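You operate a simulated robot arm through the tools that you are given. There is no shell and no other tool. Be economical: measure what you need, move in short steps, check, and stop when the job is done.

Carry out the task below with a simulated two-armed robot. There is one attempt and no reset: what you move stays moved.

Task
Pick up the black wheel chock from the top of the packing desk with one hand, pass it to the other hand and put it on the bottom shelf of the steel rack.
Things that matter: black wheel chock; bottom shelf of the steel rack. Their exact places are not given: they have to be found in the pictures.

The check looks at the end state, three seconds after you hand in, the way a careful person would. Anything else that was tipped, shoved, dropped, spilled or broken makes it a failure.

Robot
Two 7-joint arms with two-finger parallel grippers on one trunk, on a base that drives. Base frame: it is fixed to the floor where the robot stands at the start and does not move with it; the origin is under the middle of the robot, x ahead of it, y to its left, z up. Units: mm, rad, N and s.
The left shoulder is at the start at [60, 144, 926], the right one opposite. With the tool pointing down near the work surface each hand reaches from about 320 to 740 mm from the robot's upright axis, wherever it stands, measured 20 degrees to its own side. Places, roughly: bottom shelf of the steel rack [700, 1100, 100]. Payload 1.57 kg a hand.
The tool frame of a hand sits at the grasp point between the pads (the TCP): z along the fingers, y along the line on which they close. The tips reach 30 mm beyond it. The gripper opens to 110 mm. The fingers are 24 mm wide and 12 mm thick; the gripper's body (48 by 112 mm) begins 78 mm behind the TCP.
Orientation is that of the tool frame in the base frame, as [roll, pitch, yaw] about the fixed x, y, z axes, in that order (R = Rz(yaw) Ry(pitch) Rx(roll)). With the fingers straight down and closing along the base's y, the tool's x points along the base's -x, its y along +y and its z along -z.

Tools
- The arms move only by the tool drive_tool. It takes "left_plan", "right_plan" or both (then of equal length, played together; a hand with none holds still); each is a list of rows, each an object of numbers (a shift or turn left out is 0, a gripper value left out holds the last): "dx", "dy", "dz": the shift along the tool's x, y, z in units of 50 mm (1.0 is 50 mm); "wx", "wy", "wz": the turn, a rotation vector about the tool's x, y, z in units of 5 degrees (1.0 is 5 degrees); "hand": the opening in per cent of the stroke, from 0 (shut) to 100 (fully open). In form: [{"dx": .., "dy": .., "dz": .., "wx": .., "wy": .., "wz": .., "hand": ..}, ...]. A call has 1 to 12 rows; each row shifts and turns the commanded pose from where the row before left it, along the tool's axes as they then stand. A call with a number of a shift or a turn outside -1 to 1 is refused whole. A row lasts 0.2 s, in which the tool goes at most 50 mm and 0.15 rad; a call with a longer step from one row to the next is refused whole, and so is a gripper value outside its range. A pose out of reach is approached as far as the arm can. The call stops where the force on the tool passes 40 N (or 10 N more than at its start, if that is more) or the arm is blocked; 0.2 s more then pass. Each finger travels about 45 mm/s and halts on what it meets, pressing with about 31 N; the grip force reading is that of the motor and also rises with nothing between the fingers. The clock runs only during rows and for 0.2 s after the last one: add rows that do not move to give the fingers time. The reply holds the time, the measured pose of the TCP, the force on the tool along the base axes, the opening and the grip force, in the units named above and with some noise, with the torque about the TCP (base axes, N m) and any sound that the robot's microphone picked up, and new pictures: "views" is both (left out), scene, wrist or none (wrist: the cameras of the hands that moved).
- Cameras (640 x 400 px; columns grow to the right, rows downward): "scene" is now at [36.6, 24.4, 1529.3]; the picture's right is [0.35, -0.94, 0.00], its down [-0.77, -0.28, -0.58] and it looks along [0.54, 0.20, -0.82] (base axes); focal length 293 px, centre (320, 200). "left" rides on the left gripper at [70, -16, -141] in its tool frame; the picture's right is [0.23, 0.97, 0.00], its down [-0.86, 0.20, -0.48] and it looks along [-0.47, 0.11, 0.88] (tool axes); focal length 222 px, centre (320, 200). "right" rides on the right gripper at [70, 16, -141] in its tool frame; the picture's right is [-0.23, 0.97, 0.00], its down [-0.86, -0.20, -0.48] and it looks along [-0.47, -0.11, 0.88] (tool axes); focal length 222 px, centre (320, 200).
- lift_body(by): slides the trunk up (or, below 0, down) by that many mm; the arms and the scene camera ride with it, the base frame stays. It gives what a move gives, with no picture.
- base_move(legs): drives the robot by 1 to 6 legs, each [ahead, left, turn to the left] in mm, mm and rad, along the robot's own axes; the way and the turn of a leg run together, so that a leg with both is an arc; at most 1500 mm and 3.142 rad a leg. The arms and the cameras ride along, it lands a little off, and it stops where it bumps. It gives what a move gives, and a new picture of the scene camera.
- head_to(pan, tilt): turns the head with the scene camera to pan (to the left, within 1.501 rad either way) and tilt (down, from -0.506 to 1.204), counted from straight ahead of the robot. It gives what a move gives, and a new picture of the scene camera.
- locate(camera, pixels): for up to 12 pixels [column, row] of the newest picture of that camera ("zoom" is the newest enlarged one), the place [x, y, z] in the base frame of the surface seen there, good to about 2 mm. It takes no simulated time.
- zoom(camera, box): a new picture of the part [left, top, right, bottom] of that camera's present view, enlarged. It takes no simulated time.
- sign_off(): hands the job in; it is judged then, once.

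Go step by step. Measure first, check grasps and placings, and put right what went wrong. The budget is 80 turns and 260 pictures, counting those below and the enlarged ones. Unless the task says otherwise, let go and move clear before handing in, and close with one line.

The tools are called as name(argument=value, ...) on one line, values as JSON. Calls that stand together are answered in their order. drive_tool: Moves the arms, as the interface text tells. Its arguments: {"type":"object","properties":{"left_plan":{"type":"array"},"right_plan":{"type":"array"},"views":{"type":"string","enum":["both","scene","wrist","none"]}},"required":[]} The other tools are called the same way: lift_body (by) slides the trunk up or down; base_move (legs) drives the base; head_to (pan, tilt) turns the head that bears the scene camera; locate (camera, pixels) gives the place of the surface under pixels of a picture; zoom (camera, box) takes an enlarged picture of a part of a camera's view; sign_off () hands the job in.

At the start:

```text
clock: 0.0
left_tool_pos: [302.6, 410.5, 1117.9]
left_tcp_rot: [3.141, 0.001, -3.14]
left_ft_force: [0.3, 0.2, -0.1]
left_ft_torque: [-0.01, 0.0, 0.01]
left_finger_gap: 109.9
left_grip_force: 0.2
right_tool_pos: [389.4, 4.3, 1040.4]
right_tcp_rot: [3.139, 0.001, 3.141]
right_ft_force: [0.7, 0.9, 0.1]
right_ft_torque: [0.01, 0.0, -0.01]
right_finger_gap: 110.3
right_grip_force: 0.1
trunk travel left (down, up): [-525.0, 65.0]
robot x, y, heading: [-0.2, 3.1, 0.0]
head pan, tilt: [0.354, 0.955]
```

scene: 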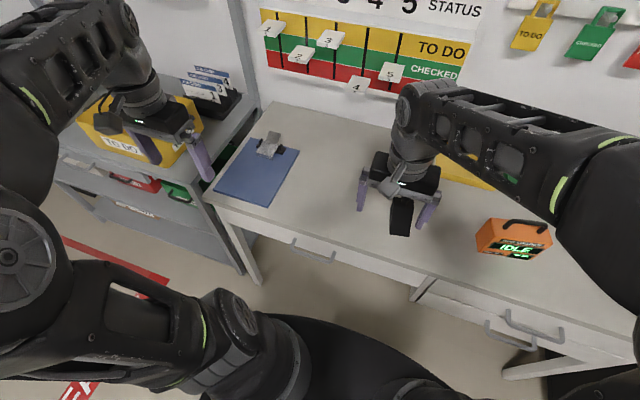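
right: 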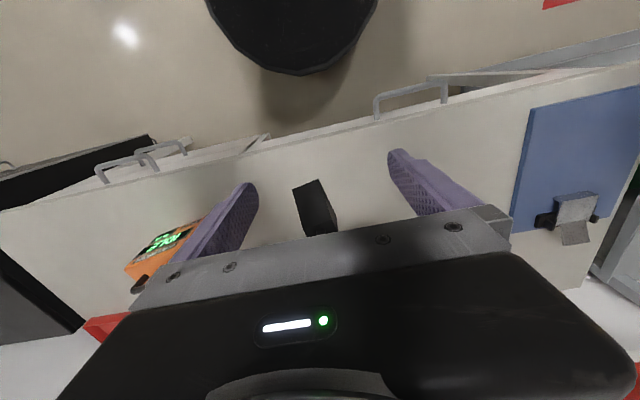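
left: 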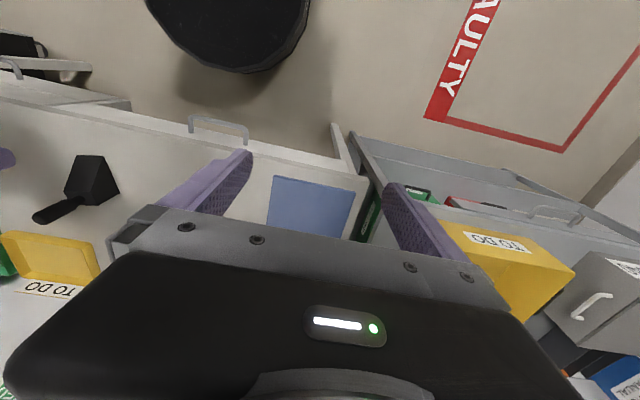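

The chock shows as a black wedge with a handle in the left view near (92,180), and in the scene near (402,215). I'll enlarge and measure it.

locate(camera="left", pixels=[[75, 158], [103, 158], [118, 190], [97, 195], [66, 195], [35, 217], [60, 205], [85, 175], [105, 178], [40, 245]])

zoom(camera="left", box=[0, 120, 160, 270])

zoom(camera="scene", box=[340, 140, 480, 250])

head_to(pan=1.1, tilt=0.75)

```text
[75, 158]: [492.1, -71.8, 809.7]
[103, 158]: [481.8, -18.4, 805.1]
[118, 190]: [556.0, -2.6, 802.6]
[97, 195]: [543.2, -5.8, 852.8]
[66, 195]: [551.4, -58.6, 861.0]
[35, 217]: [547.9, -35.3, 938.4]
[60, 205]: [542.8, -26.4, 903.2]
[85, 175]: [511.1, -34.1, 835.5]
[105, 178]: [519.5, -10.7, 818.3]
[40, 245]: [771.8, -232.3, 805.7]
```

```text
2.67 times, centred on (80, 195) of left
```

zoom: 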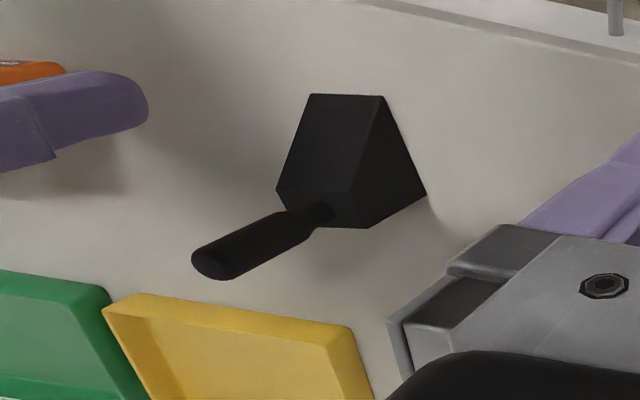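

```text
3.64 times, centred on (410, 195) of scene
```

zoom: 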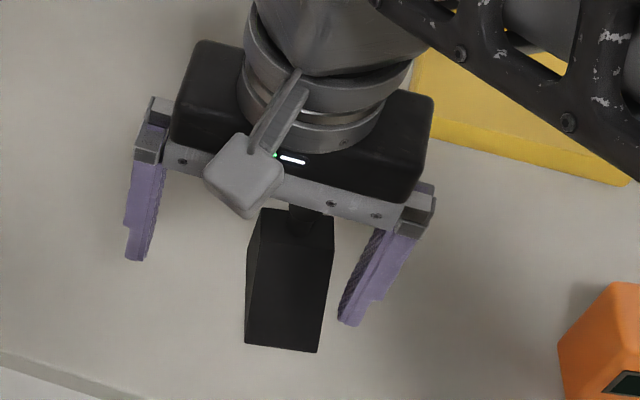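

```text
clock: 1.1
left_tool_pos: [303.8, 410.7, 1118.8]
left_tcp_rot: [3.141, 0.0, -3.141]
left_ft_force: [0.1, -0.7, -0.2]
left_ft_torque: [0.01, 0.01, -0.03]
left_finger_gap: 109.9
left_grip_force: 0.0
right_tool_pos: [389.2, 3.3, 1040.5]
right_tcp_rot: [3.141, 0.002, -3.141]
right_ft_force: [0.2, -0.1, 0.6]
right_ft_torque: [-0.04, 0.03, -0.01]
right_finger_gap: 109.9
right_grip_force: 0.0
trunk travel left (down, up): [-525.0, 65.0]
robot x, y, heading: [-1.6, -0.5, 0.001]
head pan, tilt: [1.1, 0.75]
```

scene: 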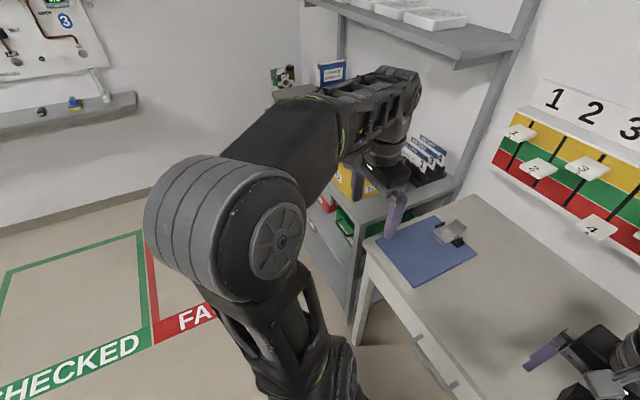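

The chock is a wedge (tall end x≈550, thin end x≈480, y −60…−5) with an upright handle at about (546,−32), top z≈940. Before choosing the grasp I'll back off and drive left to look at the rack.

locate(camera="scene", pixels=[[340, 345], [365, 245], [305, 255], [350, 270], [455, 60], [335, 160], [425, 190], [385, 195], [330, 208]])

base_move(legs=[[-450, 0, 0], [0, 900, 0]])

head_to(pan=0.0, tilt=0.7)

```text
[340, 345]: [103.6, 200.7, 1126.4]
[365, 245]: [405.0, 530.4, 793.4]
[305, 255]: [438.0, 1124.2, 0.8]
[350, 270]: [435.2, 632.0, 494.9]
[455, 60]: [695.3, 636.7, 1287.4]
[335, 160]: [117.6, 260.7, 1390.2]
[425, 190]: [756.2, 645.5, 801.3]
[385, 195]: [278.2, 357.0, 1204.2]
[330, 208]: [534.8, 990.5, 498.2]
```

```text
clock: 8.1
left_tool_pos: [-157.0, 1302.6, 1117.1]
left_tcp_rot: [-3.141, 0.0, -3.124]
left_ft_force: [0.5, 0.3, -0.7]
left_ft_torque: [-0.03, 0.04, 0.04]
left_finger_gap: 110.3
left_grip_force: 0.0
right_tool_pos: [-63.7, 897.9, 1040.2]
right_tcp_rot: [3.141, 0.001, -3.124]
right_ft_force: [0.2, 0.5, -0.6]
right_ft_torque: [-0.03, 0.0, 0.02]
right_finger_gap: 110.1
right_grip_force: 0.1
trunk travel left (down, up): [-525.0, 65.0]
robot x, y, heading: [-455.8, 883.8, 0.018]
head pan, tilt: [1.1, 0.75]
```

scene: 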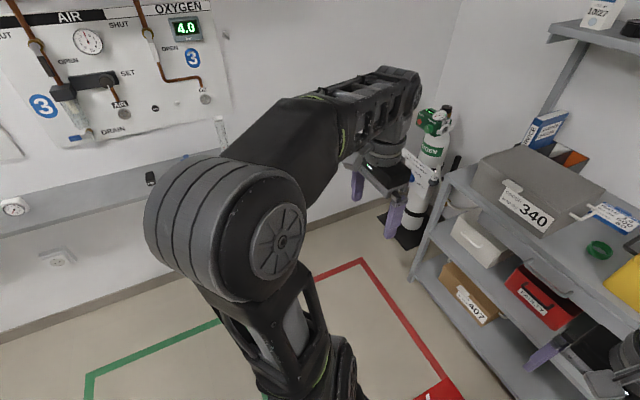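

```text
clock: 9.4
left_tool_pos: [-157.4, 1302.1, 1118.0]
left_tcp_rot: [3.141, -0.001, -3.124]
left_ft_force: [-0.7, 0.2, -0.2]
left_ft_torque: [0.0, -0.04, 0.0]
left_finger_gap: 109.9
left_grip_force: 0.0
right_tool_pos: [-63.3, 897.0, 1039.0]
right_tcp_rot: [3.14, 0.001, -3.124]
right_ft_force: [-0.2, 0.2, -0.2]
right_ft_torque: [0.01, 0.0, -0.01]
right_finger_gap: 110.1
right_grip_force: 0.0
trunk travel left (down, up): [-525.0, 65.0]
robot x, y, heading: [-456.8, 890.9, 0.016]
head pan, tilt: [0.0, 0.7]
```

scene: 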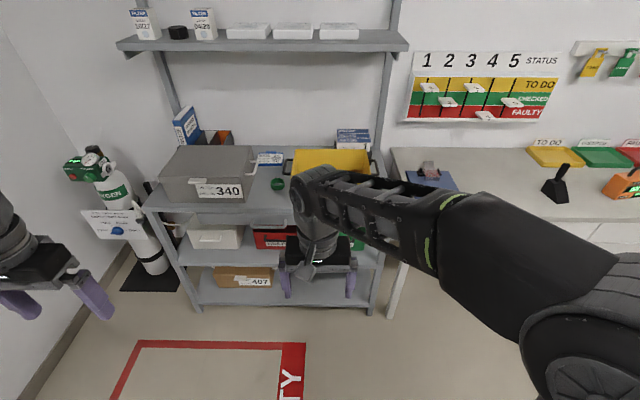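

The rack has a bottom shelf with box "407" at (243,277) and seemingly free space to its right. Measuring the levels.

locate(camera="scene", pixels=[[235, 305], [205, 290], [278, 275], [272, 300], [330, 303], [370, 303], [275, 258], [230, 262], [270, 200], [240, 205], [360, 285], [375, 262]])

zoom(camera="scene", box=[150, 170, 410, 330])

```text
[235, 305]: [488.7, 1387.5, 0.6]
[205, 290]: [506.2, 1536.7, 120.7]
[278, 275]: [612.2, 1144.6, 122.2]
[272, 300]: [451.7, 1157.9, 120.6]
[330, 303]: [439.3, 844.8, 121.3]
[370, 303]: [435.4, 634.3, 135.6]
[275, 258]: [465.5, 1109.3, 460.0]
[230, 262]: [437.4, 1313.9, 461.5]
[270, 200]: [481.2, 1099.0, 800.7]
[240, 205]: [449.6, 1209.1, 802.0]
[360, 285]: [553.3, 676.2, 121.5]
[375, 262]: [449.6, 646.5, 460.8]
```

```text
2.46 times, centred on (280, 250) of scene
```

zoom: 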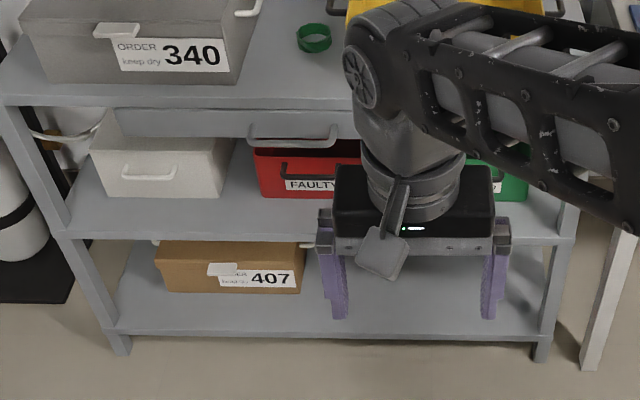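

The bottom shelf top is at z≈121, with its front edge at x≈437, the next shelf at z≈460, and free space for y≈660–1130. I'll go back to the desk and pick the chock by its handle with the right hand.

base_move(legs=[[0, -891, -0.016], [443, 0, 0]])

head_to(pan=0.0, tilt=0.85)

zoom(camera="right", box=[240, 140, 400, 240])

zoom(camera="left", box=[0, 120, 160, 270])

```text
clock: 16.3
left_tool_pos: [302.8, 423.8, 1117.1]
left_tcp_rot: [3.142, -0.001, -3.131]
left_ft_force: [0.3, -0.1, -0.2]
left_ft_torque: [-0.01, 0.04, 0.01]
left_finger_gap: 109.9
left_grip_force: 0.1
right_tool_pos: [392.1, 18.7, 1039.4]
right_tcp_rot: [3.14, -0.002, -3.133]
right_ft_force: [0.6, 0.0, -0.1]
right_ft_torque: [0.01, 0.04, -0.01]
right_finger_gap: 110.1
right_grip_force: 0.1
trunk travel left (down, up): [-525.0, 65.0]
robot x, y, heading: [2.2, 14.4, 0.006]
head pan, tilt: [0.0, 0.7]
```

scene: 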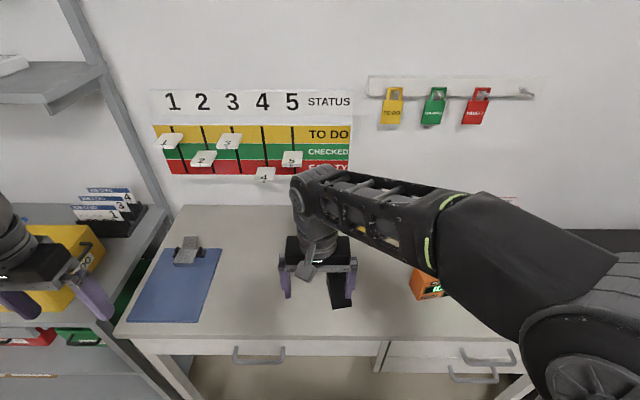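

```text
clock: 17.0
left_tool_pos: [302.3, 424.7, 1118.2]
left_tcp_rot: [-3.141, 0.001, -3.132]
left_ft_force: [0.3, 0.4, -0.4]
left_ft_torque: [0.02, 0.0, 0.01]
left_finger_gap: 109.8
left_grip_force: 0.1
right_tool_pos: [394.0, 18.4, 1039.2]
right_tcp_rot: [3.14, 0.0, -3.133]
right_ft_force: [0.3, -0.3, -0.9]
right_ft_torque: [0.0, 0.01, 0.04]
right_finger_gap: 110.0
right_grip_force: 0.1
trunk travel left (down, up): [-525.0, 65.0]
robot x, y, heading: [1.4, 13.2, 0.004]
head pan, tilt: [0.0, 0.85]
```

scene: 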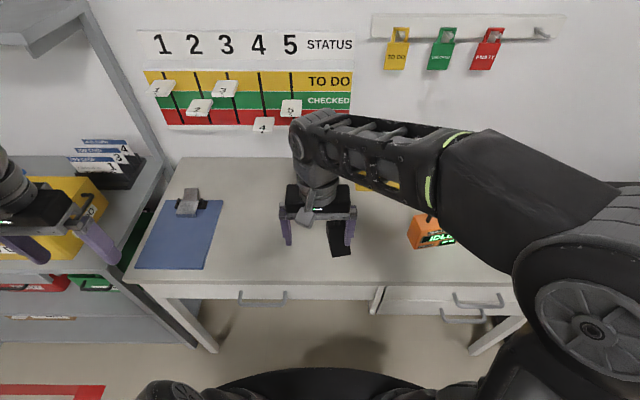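

```text
4.00 times, centred on (320, 190) of right
```

zoom: 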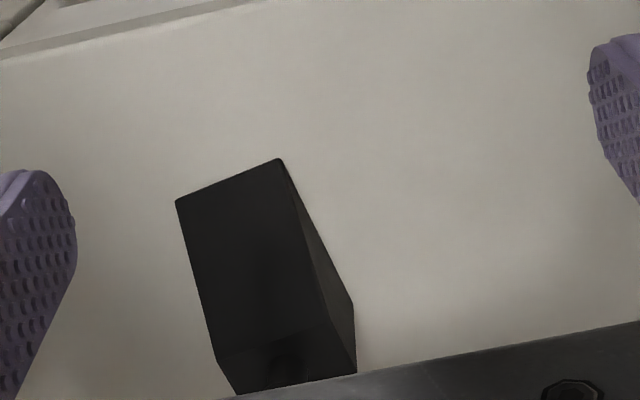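

```text
2.67 times, centred on (80, 195) of left
```

zoom: 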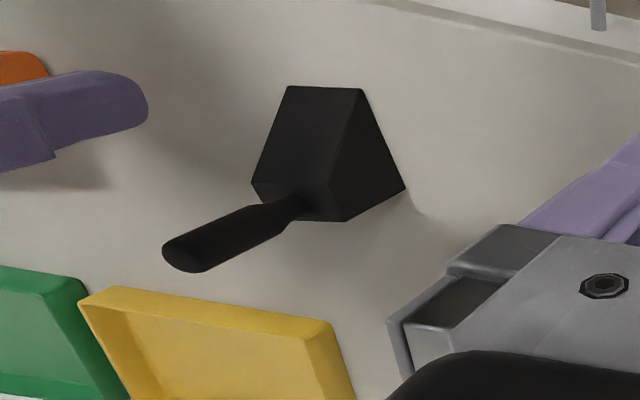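

Now precise points on the handle and body in the latest enlarged view.

locate(camera="zoom", pixels=[[178, 262], [190, 248], [230, 222], [240, 250], [255, 228], [285, 208], [290, 90], [360, 92], [402, 187], [345, 218], [328, 185], [254, 185]])

zoom(camera="left", box=[20, 140, 110, 230])

```text
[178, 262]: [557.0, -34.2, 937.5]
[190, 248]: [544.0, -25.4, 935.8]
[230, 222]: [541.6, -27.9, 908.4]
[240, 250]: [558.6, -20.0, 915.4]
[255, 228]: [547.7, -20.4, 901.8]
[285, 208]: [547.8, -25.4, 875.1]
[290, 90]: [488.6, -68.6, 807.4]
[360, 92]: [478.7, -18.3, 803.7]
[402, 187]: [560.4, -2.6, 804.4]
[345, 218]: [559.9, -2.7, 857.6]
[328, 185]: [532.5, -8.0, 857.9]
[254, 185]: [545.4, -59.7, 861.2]
```

```text
4.44 times, centred on (65, 185) of left
```

zoom: 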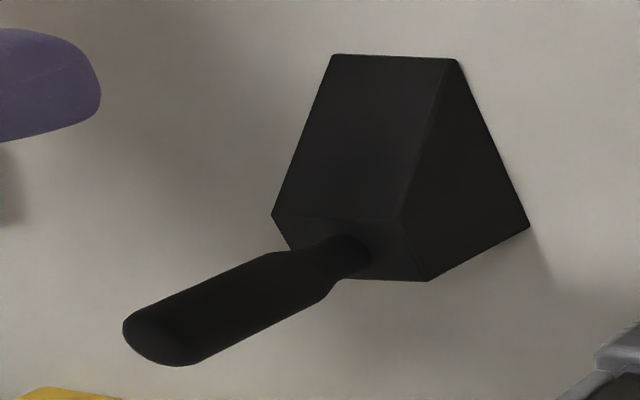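

Handle centre ≈(551,−31), top z≈938; chock yaw ≈10.5°. Moving the right hand above it and turning to match.

drive_tool(right_plan=[{"dx": -0.783, "dy": -0.254, "hand": 100}, {"dx": -0.783, "dy": -0.254}, {"dx": -0.783, "dy": -0.254}, {"dx": -0.783, "dy": -0.254}, {"wz": -1}, {"wz": -1}, {}])

```text
clock: 18.6
left_tool_pos: [300.8, 424.4, 1118.4]
left_tcp_rot: [3.141, -0.001, -3.134]
left_ft_force: [0.1, 0.2, 0.1]
left_ft_torque: [0.03, 0.0, 0.04]
left_finger_gap: 109.9
left_grip_force: 0.0
right_tool_pos: [548.4, -31.5, 1040.7]
right_tcp_rot: [3.14, 0.001, -2.957]
right_ft_force: [0.1, -0.8, 0.1]
right_ft_torque: [-0.04, -0.01, -0.02]
right_finger_gap: 109.8
right_grip_force: 0.1
trunk travel left (down, up): [-525.0, 65.0]
robot x, y, heading: [2.4, 11.0, 0.01]
head pan, tilt: [0.0, 0.85]
```

scene: 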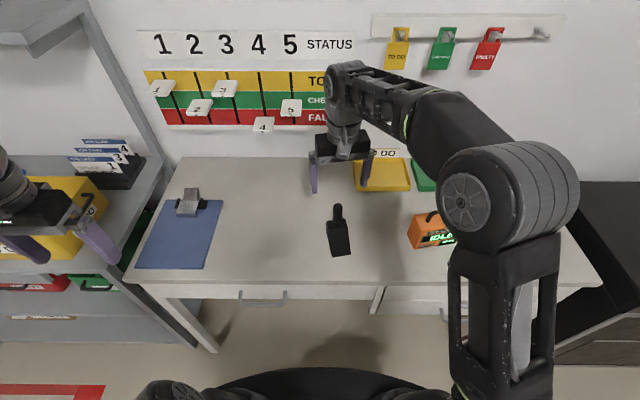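
right: 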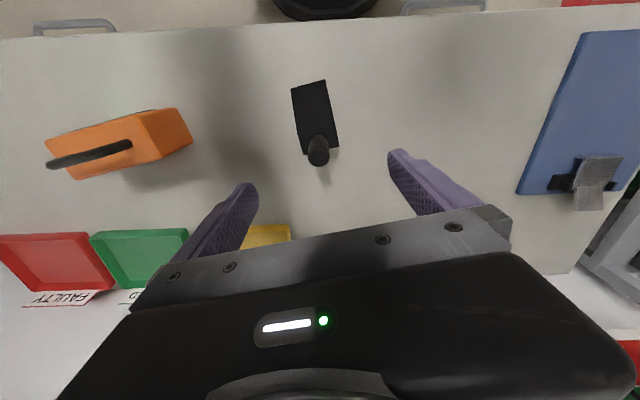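

The handle end shows at (318,153) right-wrist and (337,210) scene. Measuring it before descending.

zoom(camera="right", box=[270, 70, 370, 180])

locate(camera="right", pixels=[[311, 152], [318, 145], [325, 152], [318, 157], [293, 90], [325, 82], [338, 147], [303, 153]])

locate(camera="scene", pixels=[[337, 206], [337, 212], [334, 209], [340, 209], [337, 218]])

```text
3.64 times, centred on (320, 125) of right
```

zoom: 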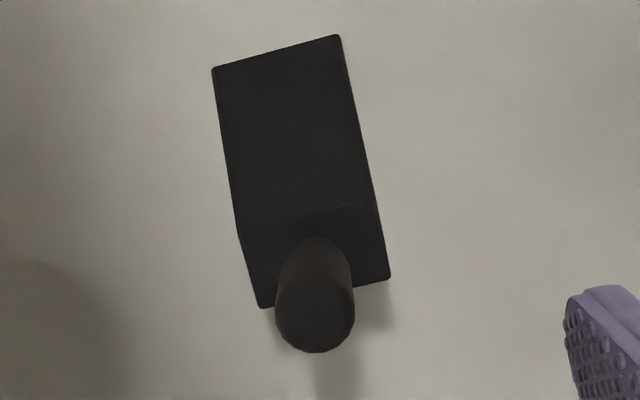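

```text
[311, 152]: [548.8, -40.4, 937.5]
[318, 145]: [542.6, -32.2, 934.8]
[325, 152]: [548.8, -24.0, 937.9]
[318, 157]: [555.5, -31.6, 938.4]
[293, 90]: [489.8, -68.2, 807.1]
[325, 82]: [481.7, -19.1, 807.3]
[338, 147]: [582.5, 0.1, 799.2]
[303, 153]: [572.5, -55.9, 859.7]
```

```text
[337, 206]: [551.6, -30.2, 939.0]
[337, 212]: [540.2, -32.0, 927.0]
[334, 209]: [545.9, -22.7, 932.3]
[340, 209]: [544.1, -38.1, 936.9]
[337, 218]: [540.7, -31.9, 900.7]
```

The handle centre is (551,−31.5), about 22 mm thick, so the hand is lined up. Descending to z≈918 and closing.

drive_tool(right_plan=[{"dx": -0.06, "dz": 0.6135}, {"dz": 0.6135}, {"dz": 0.6135}, {"dz": 0.6135}, {}, {"hand": 0}, {"hand": 0}, {"hand": 0}, {"hand": 0}, {"hand": 0}, {"hand": 0}, {"hand": 0}])

```text
clock: 21.2
left_tool_pos: [303.1, 424.9, 1118.7]
left_tcp_rot: [-3.141, 0.0, -3.133]
left_ft_force: [-0.3, -0.2, 0.3]
left_ft_torque: [-0.02, -0.02, -0.01]
left_finger_gap: 110.0
left_grip_force: 0.0
right_tool_pos: [550.6, -30.5, 917.6]
right_tcp_rot: [3.141, -0.001, -2.959]
right_ft_force: [-0.1, -2.6, -0.2]
right_ft_torque: [-0.41, -0.04, -0.05]
right_finger_gap: 25.5
right_grip_force: 31.0
trunk travel left (down, up): [-525.0, 65.0]
robot x, y, heading: [3.6, 11.2, 0.01]
head pan, tilt: [0.0, 0.85]
```

scene: 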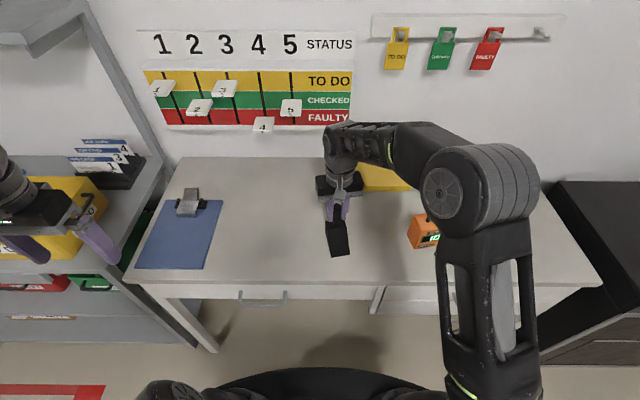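
right: 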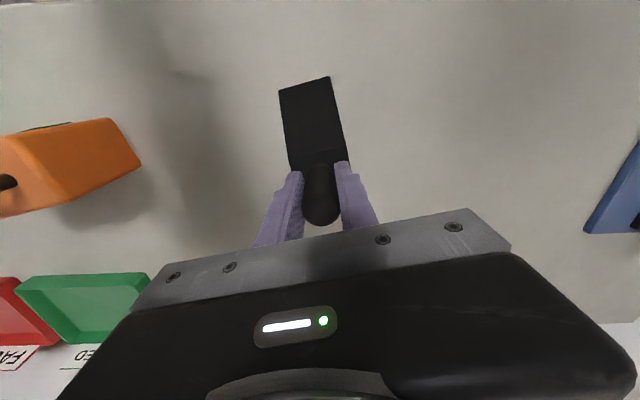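

The gap is 25.5 mm at 31 N, so the handle is held. Lifting 120 mm, shifting back toward the middle, then turning so the thin end faces the left arm.

drive_tool(right_plan=[{"dz": -0.4}, {"dz": -0.7}, {"dz": -0.7}, {"dz": -0.6}, {"dx": 0.4, "dy": 0.27}, {"dx": 0.4, "dy": 0.27}, {"dx": 0.4, "dy": 0.27}, {}], views="wrist")

drive_tool(right_plan=[{"wz": 1}, {"wz": 1}, {"wz": 1}, {"wz": 1}, {"wz": 1}, {"wz": 1}, {"wz": 1}, {"wz": 1}, {"wz": 1}, {"wz": 1}, {}])

```text
clock: 23.0
left_tool_pos: [303.1, 425.1, 1118.5]
left_tcp_rot: [-3.141, 0.0, -3.133]
left_ft_force: [-0.6, 0.4, -0.6]
left_ft_torque: [-0.04, 0.0, 0.0]
left_finger_gap: 109.9
left_grip_force: 0.0
right_tool_pos: [486.0, -3.3, 1036.8]
right_tcp_rot: [3.141, 0.0, -2.96]
right_ft_force: [0.3, -0.1, -3.4]
right_ft_torque: [0.03, -0.04, -0.02]
right_finger_gap: 25.3
right_grip_force: 31.3
trunk travel left (down, up): [-525.0, 65.0]
robot x, y, heading: [3.7, 10.0, 0.009]
head pan, tilt: [0.0, 0.85]
```

right: 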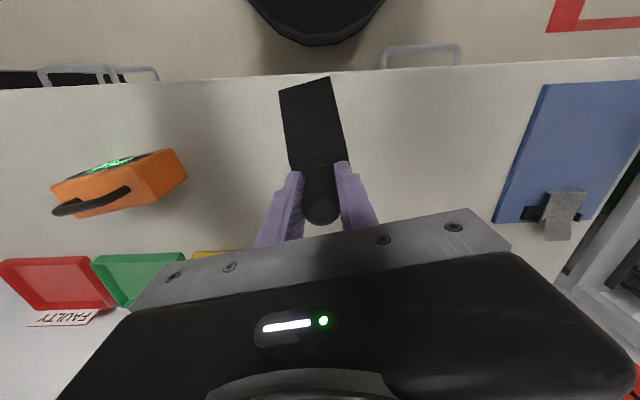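

```text
clock: 25.4
left_tool_pos: [303.3, 425.4, 1117.8]
left_tcp_rot: [3.14, -0.001, -3.132]
left_ft_force: [0.3, 0.3, 0.6]
left_ft_torque: [-0.02, 0.04, 0.02]
left_finger_gap: 109.8
left_grip_force: 0.1
right_tool_pos: [484.8, -2.6, 1037.2]
right_tcp_rot: [-3.141, 0.0, 2.451]
right_ft_force: [-0.5, -0.2, -3.5]
right_ft_torque: [-0.08, -0.02, -0.01]
right_finger_gap: 25.5
right_grip_force: 31.3
trunk travel left (down, up): [-525.0, 65.0]
robot x, y, heading: [4.0, 11.9, 0.006]
head pan, tilt: [0.0, 0.85]
```

scene: 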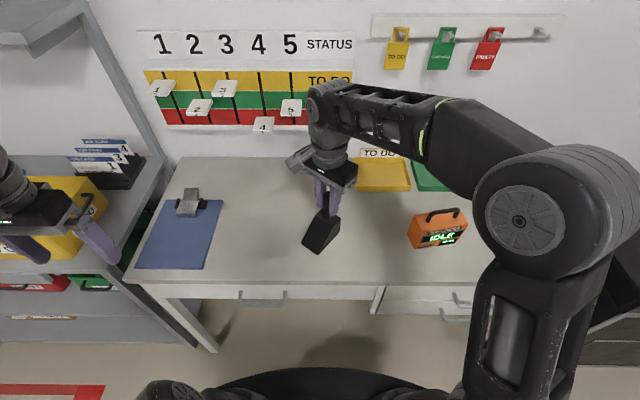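
right: 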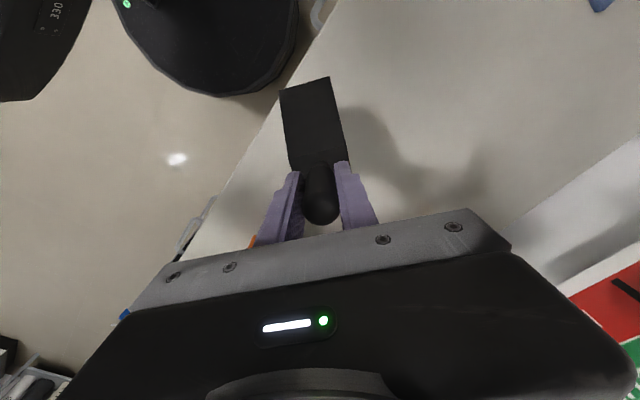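

The chock is held stably (about 0.36 kg). I'll push it 110 mm further ahead to give the left arm room, and start turning the left hand to meet it (yaw −40°, then tilt to 30° below horizontal).

drive_tool(right_plan=[{"dx": -0.4235, "dy": 0.35}, {"dx": -0.4235, "dy": 0.35}, {"dx": -0.4235, "dy": 0.35}, {"dx": -0.4235, "dy": 0.35}, {}, {}, {}, {}], left_plan=[{"wz": 1}, {"wz": 1}, {"wz": 1}, {"wz": 1}, {"wz": 1}, {"wz": 1}, {"wz": 1}, {"wz": 1}], views="none")

drive_tool(left_plan=[{"wy": -1}, {"wy": -1}, {"wy": -1}, {"wy": -1}, {"wy": -1}, {"wy": -1}, {"wy": -1}, {"wy": -1}, {"wy": -1}, {"wy": -1}, {"wy": -1}, {"wy": -1}])

```text
clock: 27.2
left_tool_pos: [302.4, 424.8, 1118.7]
left_tcp_rot: [3.141, -0.001, 2.45]
left_ft_force: [-0.5, 0.5, -0.3]
left_ft_torque: [0.03, -0.02, 0.01]
left_finger_gap: 110.0
left_grip_force: 0.1
right_tool_pos: [586.1, -2.9, 1038.2]
right_tcp_rot: [3.139, 0.0, 2.453]
right_ft_force: [0.1, -1.1, -2.9]
right_ft_torque: [-0.08, -0.02, -0.01]
right_finger_gap: 25.7
right_grip_force: 30.9
right hand out of reach, approached as far as the arm can: row 4
trunk travel left (down, up): [-525.0, 65.0]
robot x, y, heading: [-3.1, 11.1, 0.005]
head pan, tilt: [0.0, 0.85]
```

```text
clock: 29.8
left_tool_pos: [302.7, 426.2, 1118.5]
left_tcp_rot: [3.141, 1.05, 2.454]
left_ft_force: [0.0, 0.2, -1.0]
left_ft_torque: [0.02, 0.0, 0.01]
left_finger_gap: 110.3
left_grip_force: 0.0
right_tool_pos: [586.8, -1.9, 1037.5]
right_tcp_rot: [3.14, 0.0, 2.451]
right_ft_force: [0.1, -0.1, -3.0]
right_ft_torque: [-0.06, -0.01, 0.01]
right_finger_gap: 25.6
right_grip_force: 31.5
trunk travel left (down, up): [-525.0, 65.0]
robot x, y, heading: [1.2, 10.5, 0.007]
head pan, tilt: [0.0, 0.85]
```

scene: 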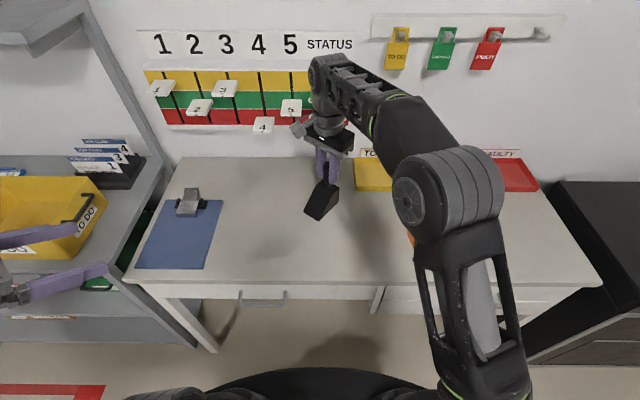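
left: 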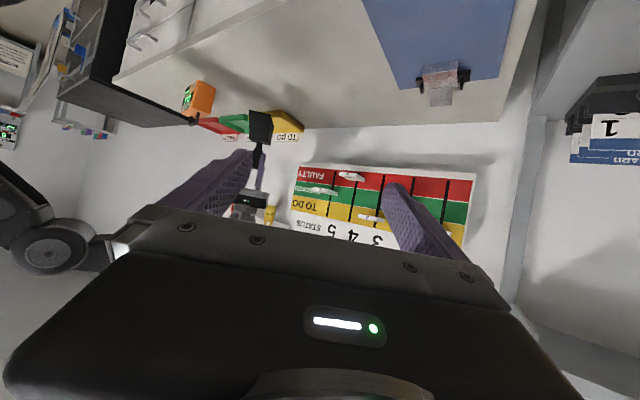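

Both poses are as planned; the chock hand is at (586,−2,1037). Bringing the left hand to a pre-grasp point 120 mm short of the chock body.

drive_tool(left_plan=[{"dx": -0.1974, "dy": -0.2996, "dz": 0.7538, "hand": 100}, {"dx": -0.1974, "dy": -0.2996, "dz": 0.7538}, {"dx": -0.1974, "dy": -0.2996, "dz": 0.7538}, {"dx": -0.1974, "dy": -0.2996, "dz": 0.7538}, {"dx": -0.1974, "dy": -0.2996, "dz": 0.7538}, {"dx": -0.1974, "dy": -0.2996, "dz": 0.7538}, {"dx": -0.1974, "dy": -0.2996, "dz": 0.7538}, {"dx": -0.1974, "dy": -0.2996, "dz": 0.7538}, {"dx": -0.1974, "dy": -0.2996, "dz": 0.7538}, {"dx": -0.1974, "dy": -0.2996, "dz": 0.7538}, {}])

```text
clock: 32.2
left_tool_pos: [496.3, 70.1, 1013.6]
left_tcp_rot: [3.141, 1.046, 2.454]
left_ft_force: [-0.2, 0.0, -0.3]
left_ft_torque: [-0.02, 0.01, -0.02]
left_finger_gap: 110.1
left_grip_force: 0.1
right_tool_pos: [586.1, -1.9, 1037.2]
right_tcp_rot: [3.139, -0.001, 2.452]
right_ft_force: [-0.8, -0.2, -3.3]
right_ft_torque: [-0.07, 0.0, 0.01]
right_finger_gap: 25.4
right_grip_force: 31.1
trunk travel left (down, up): [-525.0, 65.0]
robot x, y, heading: [0.6, 10.0, 0.007]
head pan, tilt: [0.0, 0.85]
```

scene: 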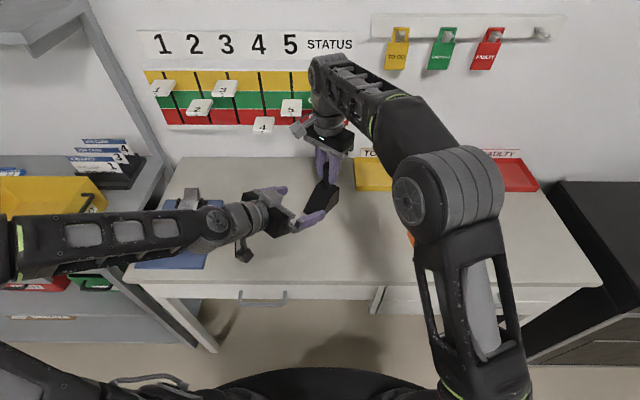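
left: 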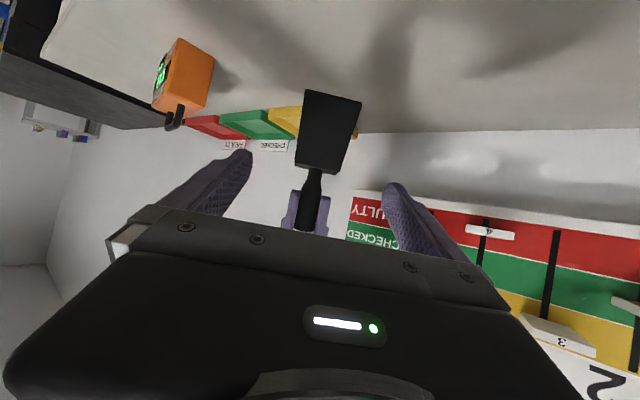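

The chock sits between the left fingers in the left view. Checking its corners (305,92), (360,100), (348,172), (297,163).

locate(camera="left", pixels=[[308, 95], [357, 103], [353, 145], [345, 171], [299, 162], [300, 140], [325, 130], [312, 190], [307, 215]])

zoom(camera="scene", box=[220, 100, 380, 280])

```text
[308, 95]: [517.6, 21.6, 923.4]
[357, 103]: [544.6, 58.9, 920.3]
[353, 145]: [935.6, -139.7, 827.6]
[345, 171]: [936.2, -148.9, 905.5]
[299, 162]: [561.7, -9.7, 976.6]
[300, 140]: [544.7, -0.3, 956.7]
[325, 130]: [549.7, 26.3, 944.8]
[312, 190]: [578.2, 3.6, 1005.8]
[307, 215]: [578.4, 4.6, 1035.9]
```

```text
2.22 times, centred on (300, 190) of scene
```

zoom: 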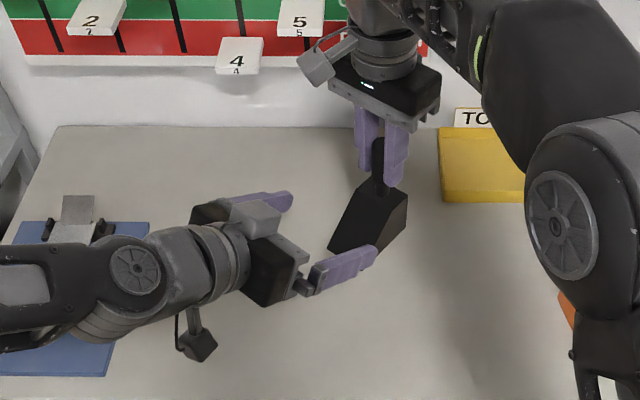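

Measured corners match the prediction within 3 mm. Approaching along the tool axis by 119 mm.

drive_tool(left_plan=[{"dz": 0.6}, {"dz": 0.6}, {"dz": 0.6}, {"dz": 0.58}, {}])

zoom(camera="scene", box=[240, 120, 400, 260])

```text
clock: 33.4
left_tool_pos: [576.9, 2.8, 956.3]
left_tcp_rot: [-3.14, 1.047, 2.452]
left_ft_force: [-0.3, -0.4, -0.8]
left_ft_torque: [0.0, 0.0, -0.02]
left_finger_gap: 109.9
left_grip_force: 0.0
right_tool_pos: [585.6, -3.2, 1038.0]
right_tcp_rot: [3.14, 0.002, 2.453]
right_ft_force: [0.6, 0.0, -3.7]
right_ft_torque: [0.01, -0.04, 0.01]
right_finger_gap: 25.4
right_grip_force: 31.3
trunk travel left (down, up): [-525.0, 65.0]
robot x, y, heading: [0.1, 9.8, 0.008]
head pan, tilt: [0.0, 0.85]
```

scene: 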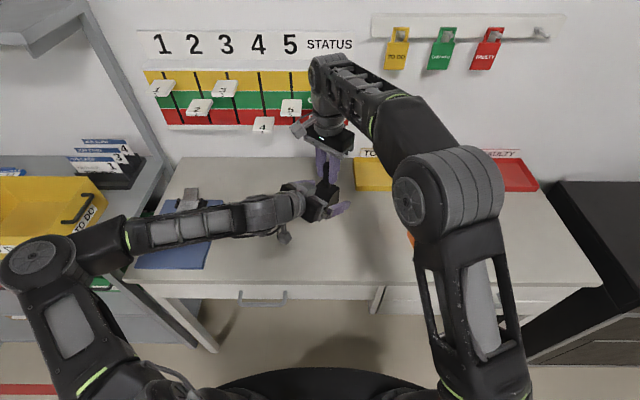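
left: 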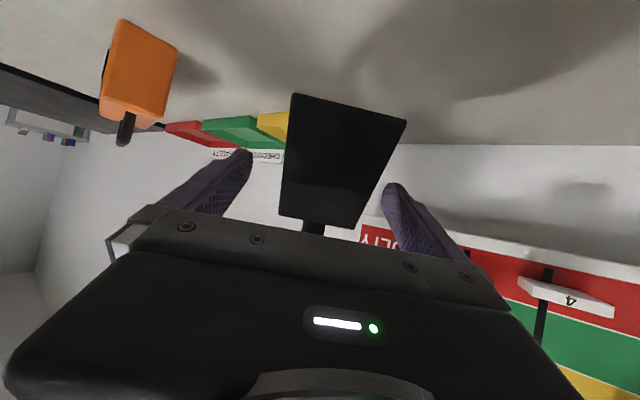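

```text
2.86 times, centred on (320, 190) of scene
```

zoom: 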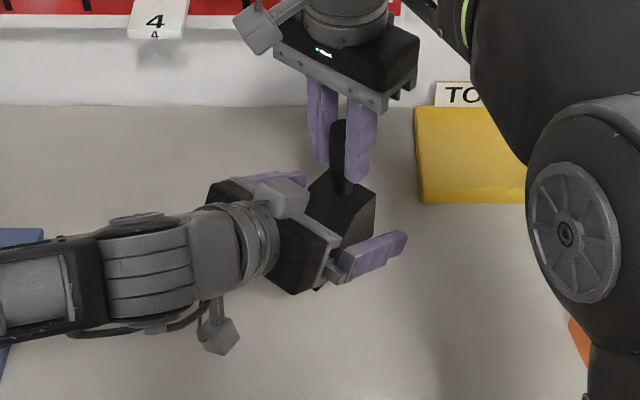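

The fingers straddle the wedge body with clearance. Closing the left hand.

drive_tool(left_plan=[{"hand": 0}, {"hand": 0}, {"hand": 0}, {"hand": 0}, {"hand": 0}, {"hand": 0}, {"hand": 0}], views="wrist")

```text
clock: 35.0
left_tool_pos: [577.8, 4.6, 955.3]
left_tcp_rot: [3.141, 1.046, 2.454]
left_ft_force: [9.5, 5.4, -0.8]
left_ft_torque: [0.03, -0.02, 0.43]
left_finger_gap: 56.2
left_grip_force: 30.8
right_tool_pos: [587.0, -2.6, 1036.8]
right_tcp_rot: [-3.141, 0.0, 2.454]
right_ft_force: [-10.1, -5.1, -0.2]
right_ft_torque: [-0.46, 0.75, -0.34]
right_finger_gap: 25.3
right_grip_force: 30.8
trunk travel left (down, up): [-525.0, 65.0]
robot x, y, heading: [4.6, 10.8, 0.01]
head pan, tilt: [0.0, 0.85]
```

left: 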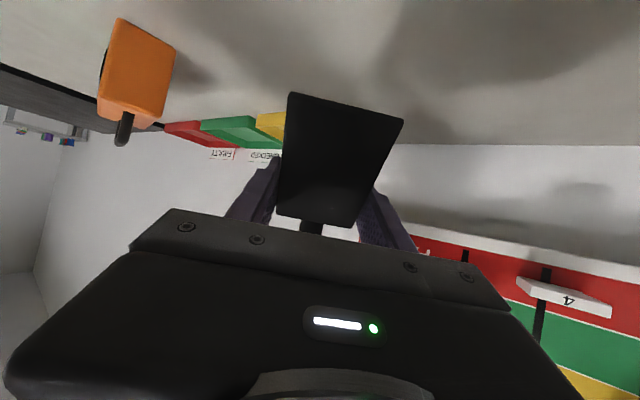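

Left grip is at 56 mm and 31 N. Opening the right hand, then raising it clear.

drive_tool(right_plan=[{"hand": 70}, {"hand": 70}, {"hand": 70}, {"hand": 70}, {"hand": 70}, {"dz": -0.5}, {"dz": -0.8}, {"dz": -0.8}, {"dz": -0.8}, {}])

```text
clock: 37.2
left_tool_pos: [576.6, 3.8, 956.2]
left_tcp_rot: [3.141, 1.048, 2.451]
left_ft_force: [-0.6, 0.4, -0.2]
left_ft_torque: [-0.02, 0.03, -0.05]
left_finger_gap: 55.8
left_grip_force: 31.0
right_tool_pos: [587.7, -1.6, 1036.2]
right_tcp_rot: [3.14, -0.002, 2.451]
right_ft_force: [-1.0, -0.8, 0.6]
right_ft_torque: [-0.01, -0.01, 0.0]
right_finger_gap: 76.6
right_grip_force: 0.0
right hand out of reach, approached as far as the arm can: row 6, 7, 8, 9
trunk travel left (down, up): [-525.0, 65.0]
robot x, y, heading: [4.2, 14.1, 0.008]
head pan, tilt: [0.0, 0.85]
```

scene: 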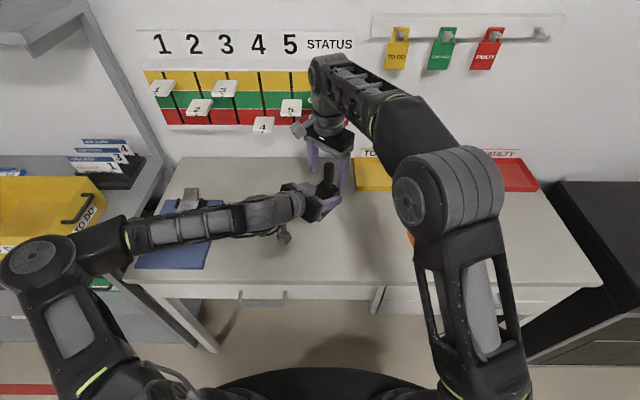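
right: 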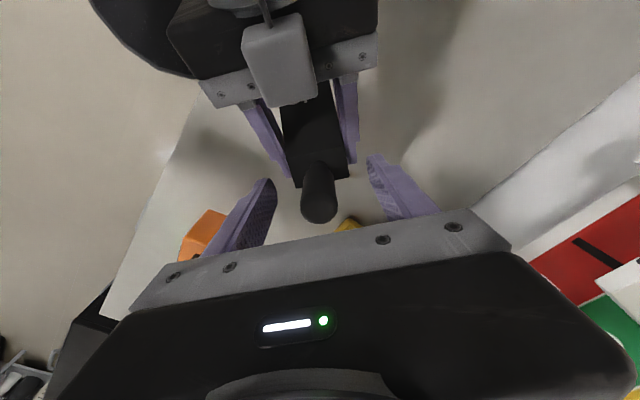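

The right hand is open but can't rise any further here. The handle is free between the fingers, so I'll draw the left hand straight back 100 mm horizontally, out of the right fingers' opening.

drive_tool(left_plan=[{"dx": 0.333, "dz": -0.578}, {"dx": 0.333, "dz": -0.578}, {"dx": 0.333, "dz": -0.578}, {}])

```text
clock: 38.2
left_tool_pos: [500.6, 68.2, 955.8]
left_tcp_rot: [-3.141, 1.045, 2.451]
left_ft_force: [-0.3, -0.5, -0.6]
left_ft_torque: [-0.02, 0.0, -0.01]
left_finger_gap: 56.1
left_grip_force: 31.0
right_tool_pos: [586.2, -2.5, 1037.0]
right_tcp_rot: [3.141, 0.001, 2.452]
right_ft_force: [0.0, -0.9, 1.0]
right_ft_torque: [-0.01, 0.01, 0.03]
right_finger_gap: 76.7
right_grip_force: 0.1
trunk travel left (down, up): [-525.0, 65.0]
robot x, y, heading: [4.9, 9.3, 0.007]
head pan, tilt: [0.0, 0.85]
```

scene: 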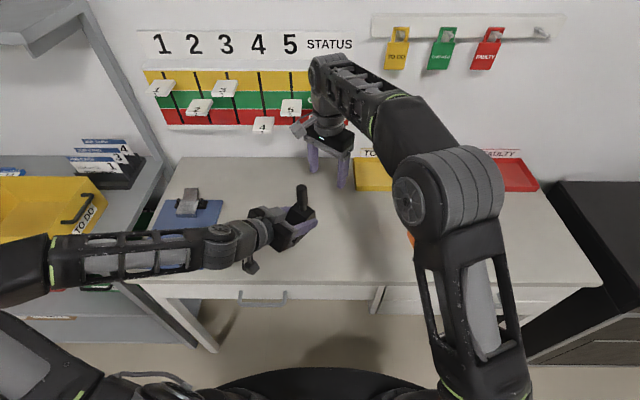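
left: 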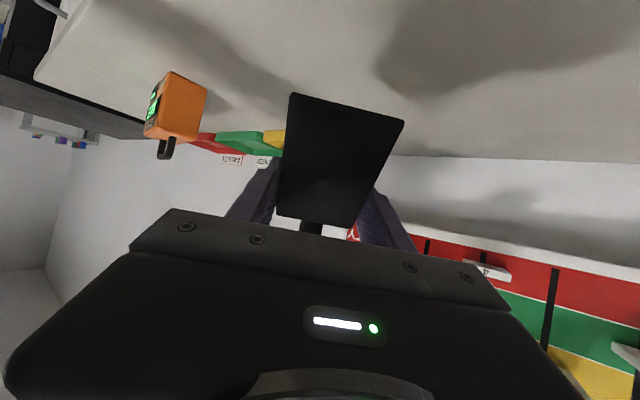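

The handover is done: chock upright in the left hand, right hand free. Backing away from the desk, then I'll tuck in the right hand and square up the left.

base_move(legs=[[-500, 0, -0.007]])

drive_tool(right_plan=[{"dx": 0.3, "dy": -0.9}, {"dx": 0.3, "dy": -0.9}, {"dx": 0.3, "dy": -0.9}, {"dx": 0.3, "dy": -0.9}, {"dx": 0.3, "dy": -0.9}, {"wz": -1}, {"wz": -1}, {"wz": -1}, {"wz": -1}, {"wz": -1}, {"wz": -1}, {"wz": -1}], left_plan=[{}, {}, {"wx": -0.865, "wz": -0.5}, {"wx": -0.865, "wz": -0.5}, {"wx": -0.865, "wz": -0.5}, {"wx": -0.865, "wz": -0.5}, {"wx": -0.865, "wz": -0.5}, {"wx": -0.865, "wz": -0.5}, {"wx": -0.865, "wz": -0.5}, {"wx": -0.865, "wz": -0.5}, {}, {}])

```text
clock: 41.2
left_tool_pos: [2.5, 62.1, 955.8]
left_tcp_rot: [-3.141, 1.046, 2.451]
left_ft_force: [-0.2, 0.9, -1.0]
left_ft_torque: [0.0, 0.02, -0.06]
left_finger_gap: 55.9
left_grip_force: 30.7
right_tool_pos: [88.8, -5.0, 1036.6]
right_tcp_rot: [3.138, -0.001, 2.448]
right_ft_force: [0.1, -0.6, 0.1]
right_ft_torque: [-0.01, -0.05, 0.02]
right_finger_gap: 76.9
right_grip_force: 0.0
trunk travel left (down, up): [-525.0, 65.0]
robot x, y, heading: [-495.4, 9.3, 0.008]
head pan, tilt: [0.0, 0.85]
```

scene: 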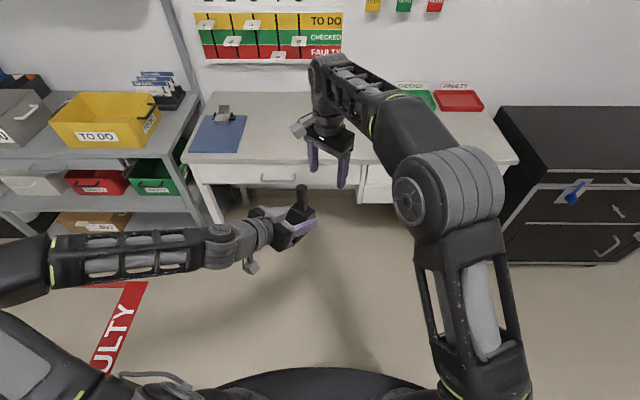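

```text
clock: 43.8
left_tool_pos: [10.4, 111.6, 961.2]
left_tcp_rot: [-3.138, 1.046, -3.132]
left_ft_force: [0.1, -0.3, -2.7]
left_ft_torque: [0.02, 0.02, -0.03]
left_finger_gap: 55.9
left_grip_force: 31.0
left hand out of reach, approached as far as the arm can: row 9, 10
right_tool_pos: [-112.7, -132.4, 1036.4]
right_tcp_rot: [3.14, 0.002, 3.063]
right_ft_force: [0.0, 0.0, -0.6]
right_ft_torque: [-0.02, -0.03, 0.02]
right_finger_gap: 76.8
right_grip_force: 0.1
trunk travel left (down, up): [-525.0, 65.0]
robot x, y, heading: [-495.8, 4.2, 0.009]
head pan, tilt: [0.0, 0.85]
```

scene: 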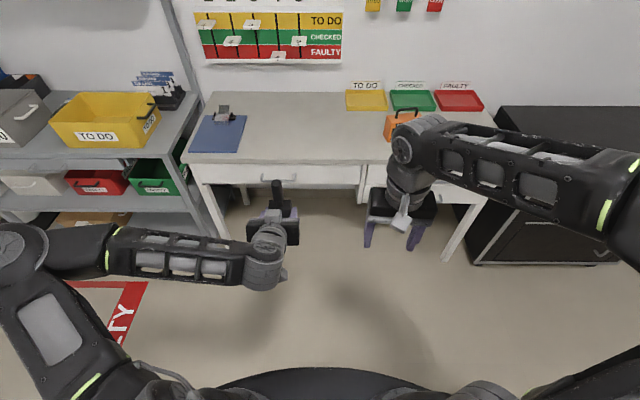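
right: 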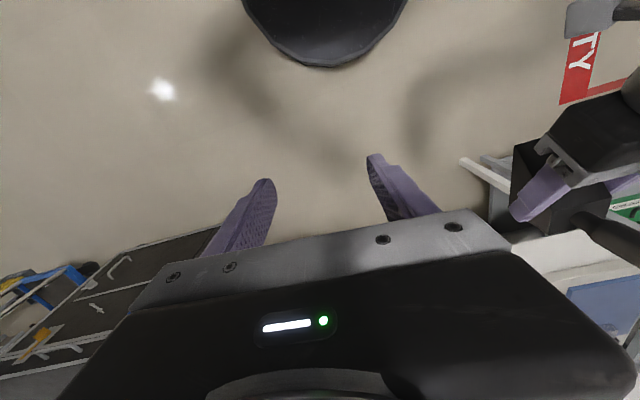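
left: 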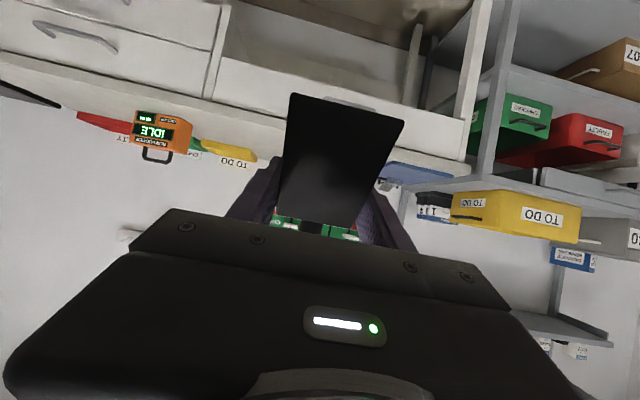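

Left hand is now square to base x. Shifting it 90 mm left for room, strafing to the rack and lowering the trunk.

drive_tool(left_plan=[{"dy": 0.6}, {"dy": 0.6}, {"dy": 0.6}, {}], views="none")

base_move(legs=[[0, 725, -0.009]])

lift_body(by=-525)

head_to(pan=0.3, tilt=0.6)

```text
clock: 44.8
left_tool_pos: [28.6, 196.9, 960.6]
left_tcp_rot: [3.139, 1.046, -3.137]
left_ft_force: [-1.0, -0.7, -2.6]
left_ft_torque: [0.01, 0.02, 0.0]
left_finger_gap: 55.7
left_grip_force: 30.7
left hand out of reach, approached as far as the arm can: row 1, 2, 3
right_tool_pos: [-111.9, -133.7, 1035.5]
right_tcp_rot: [3.14, 0.002, 3.061]
right_ft_force: [0.3, 0.9, 0.9]
right_ft_torque: [0.01, 0.01, -0.01]
right_finger_gap: 76.8
right_grip_force: 0.1
trunk travel left (down, up): [-525.0, 65.0]
robot x, y, heading: [-495.8, 6.6, 0.006]
head pan, tilt: [0.0, 0.85]
```

```text
clock: 48.6
left_tool_pos: [26.3, 899.5, 960.7]
left_tcp_rot: [3.14, 1.044, -3.141]
left_ft_force: [0.3, 0.3, -3.4]
left_ft_torque: [0.02, 0.0, -0.03]
left_finger_gap: 55.8
left_grip_force: 31.0
right_tool_pos: [-115.5, 571.6, 1035.7]
right_tcp_rot: [3.14, 0.002, 3.054]
right_ft_force: [-0.3, 0.4, 0.0]
right_ft_torque: [0.0, -0.03, 0.0]
right_finger_gap: 77.2
right_grip_force: 0.0
trunk travel left (down, up): [-525.0, 65.0]
robot x, y, heading: [-500.0, 712.0, 0.0]
head pan, tilt: [0.0, 0.85]
```

scene: 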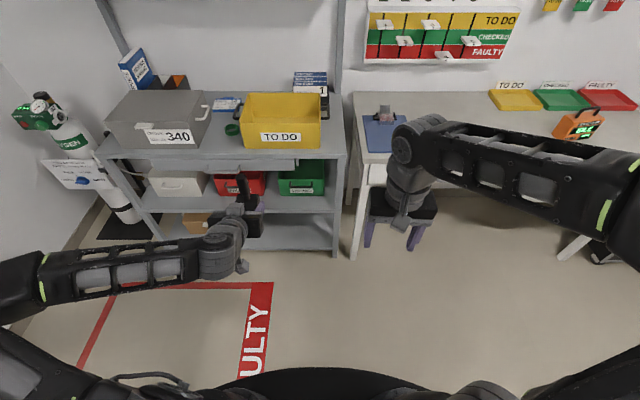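

```text
refused: -525 is not a number from -400 to 400
```

```text
clock: 49.4
left_tool_pos: [26.4, 899.3, 960.9]
left_tcp_rot: [-3.14, 1.046, -3.141]
left_ft_force: [0.1, 0.1, -3.6]
left_ft_torque: [-0.05, -0.01, 0.01]
left_finger_gap: 55.9
left_grip_force: 31.5
right_tool_pos: [-114.9, 570.1, 1036.5]
right_tcp_rot: [3.14, 0.003, 3.055]
right_ft_force: [1.0, 0.1, -0.3]
right_ft_torque: [0.01, 0.0, 0.0]
right_finger_gap: 76.8
right_grip_force: 0.0
trunk travel left (down, up): [-525.0, 65.0]
robot x, y, heading: [-495.8, 715.1, 0.001]
head pan, tilt: [0.3, 0.6]
```

scene: 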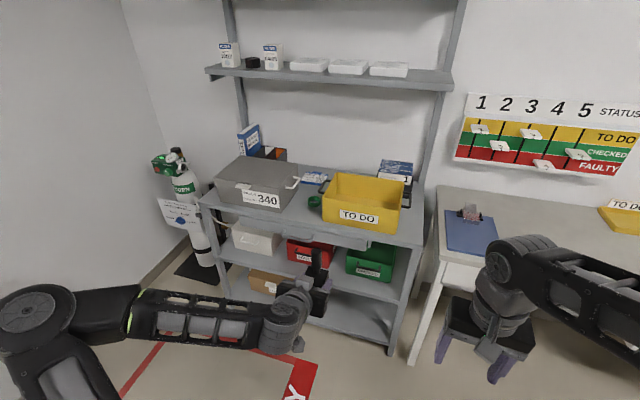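

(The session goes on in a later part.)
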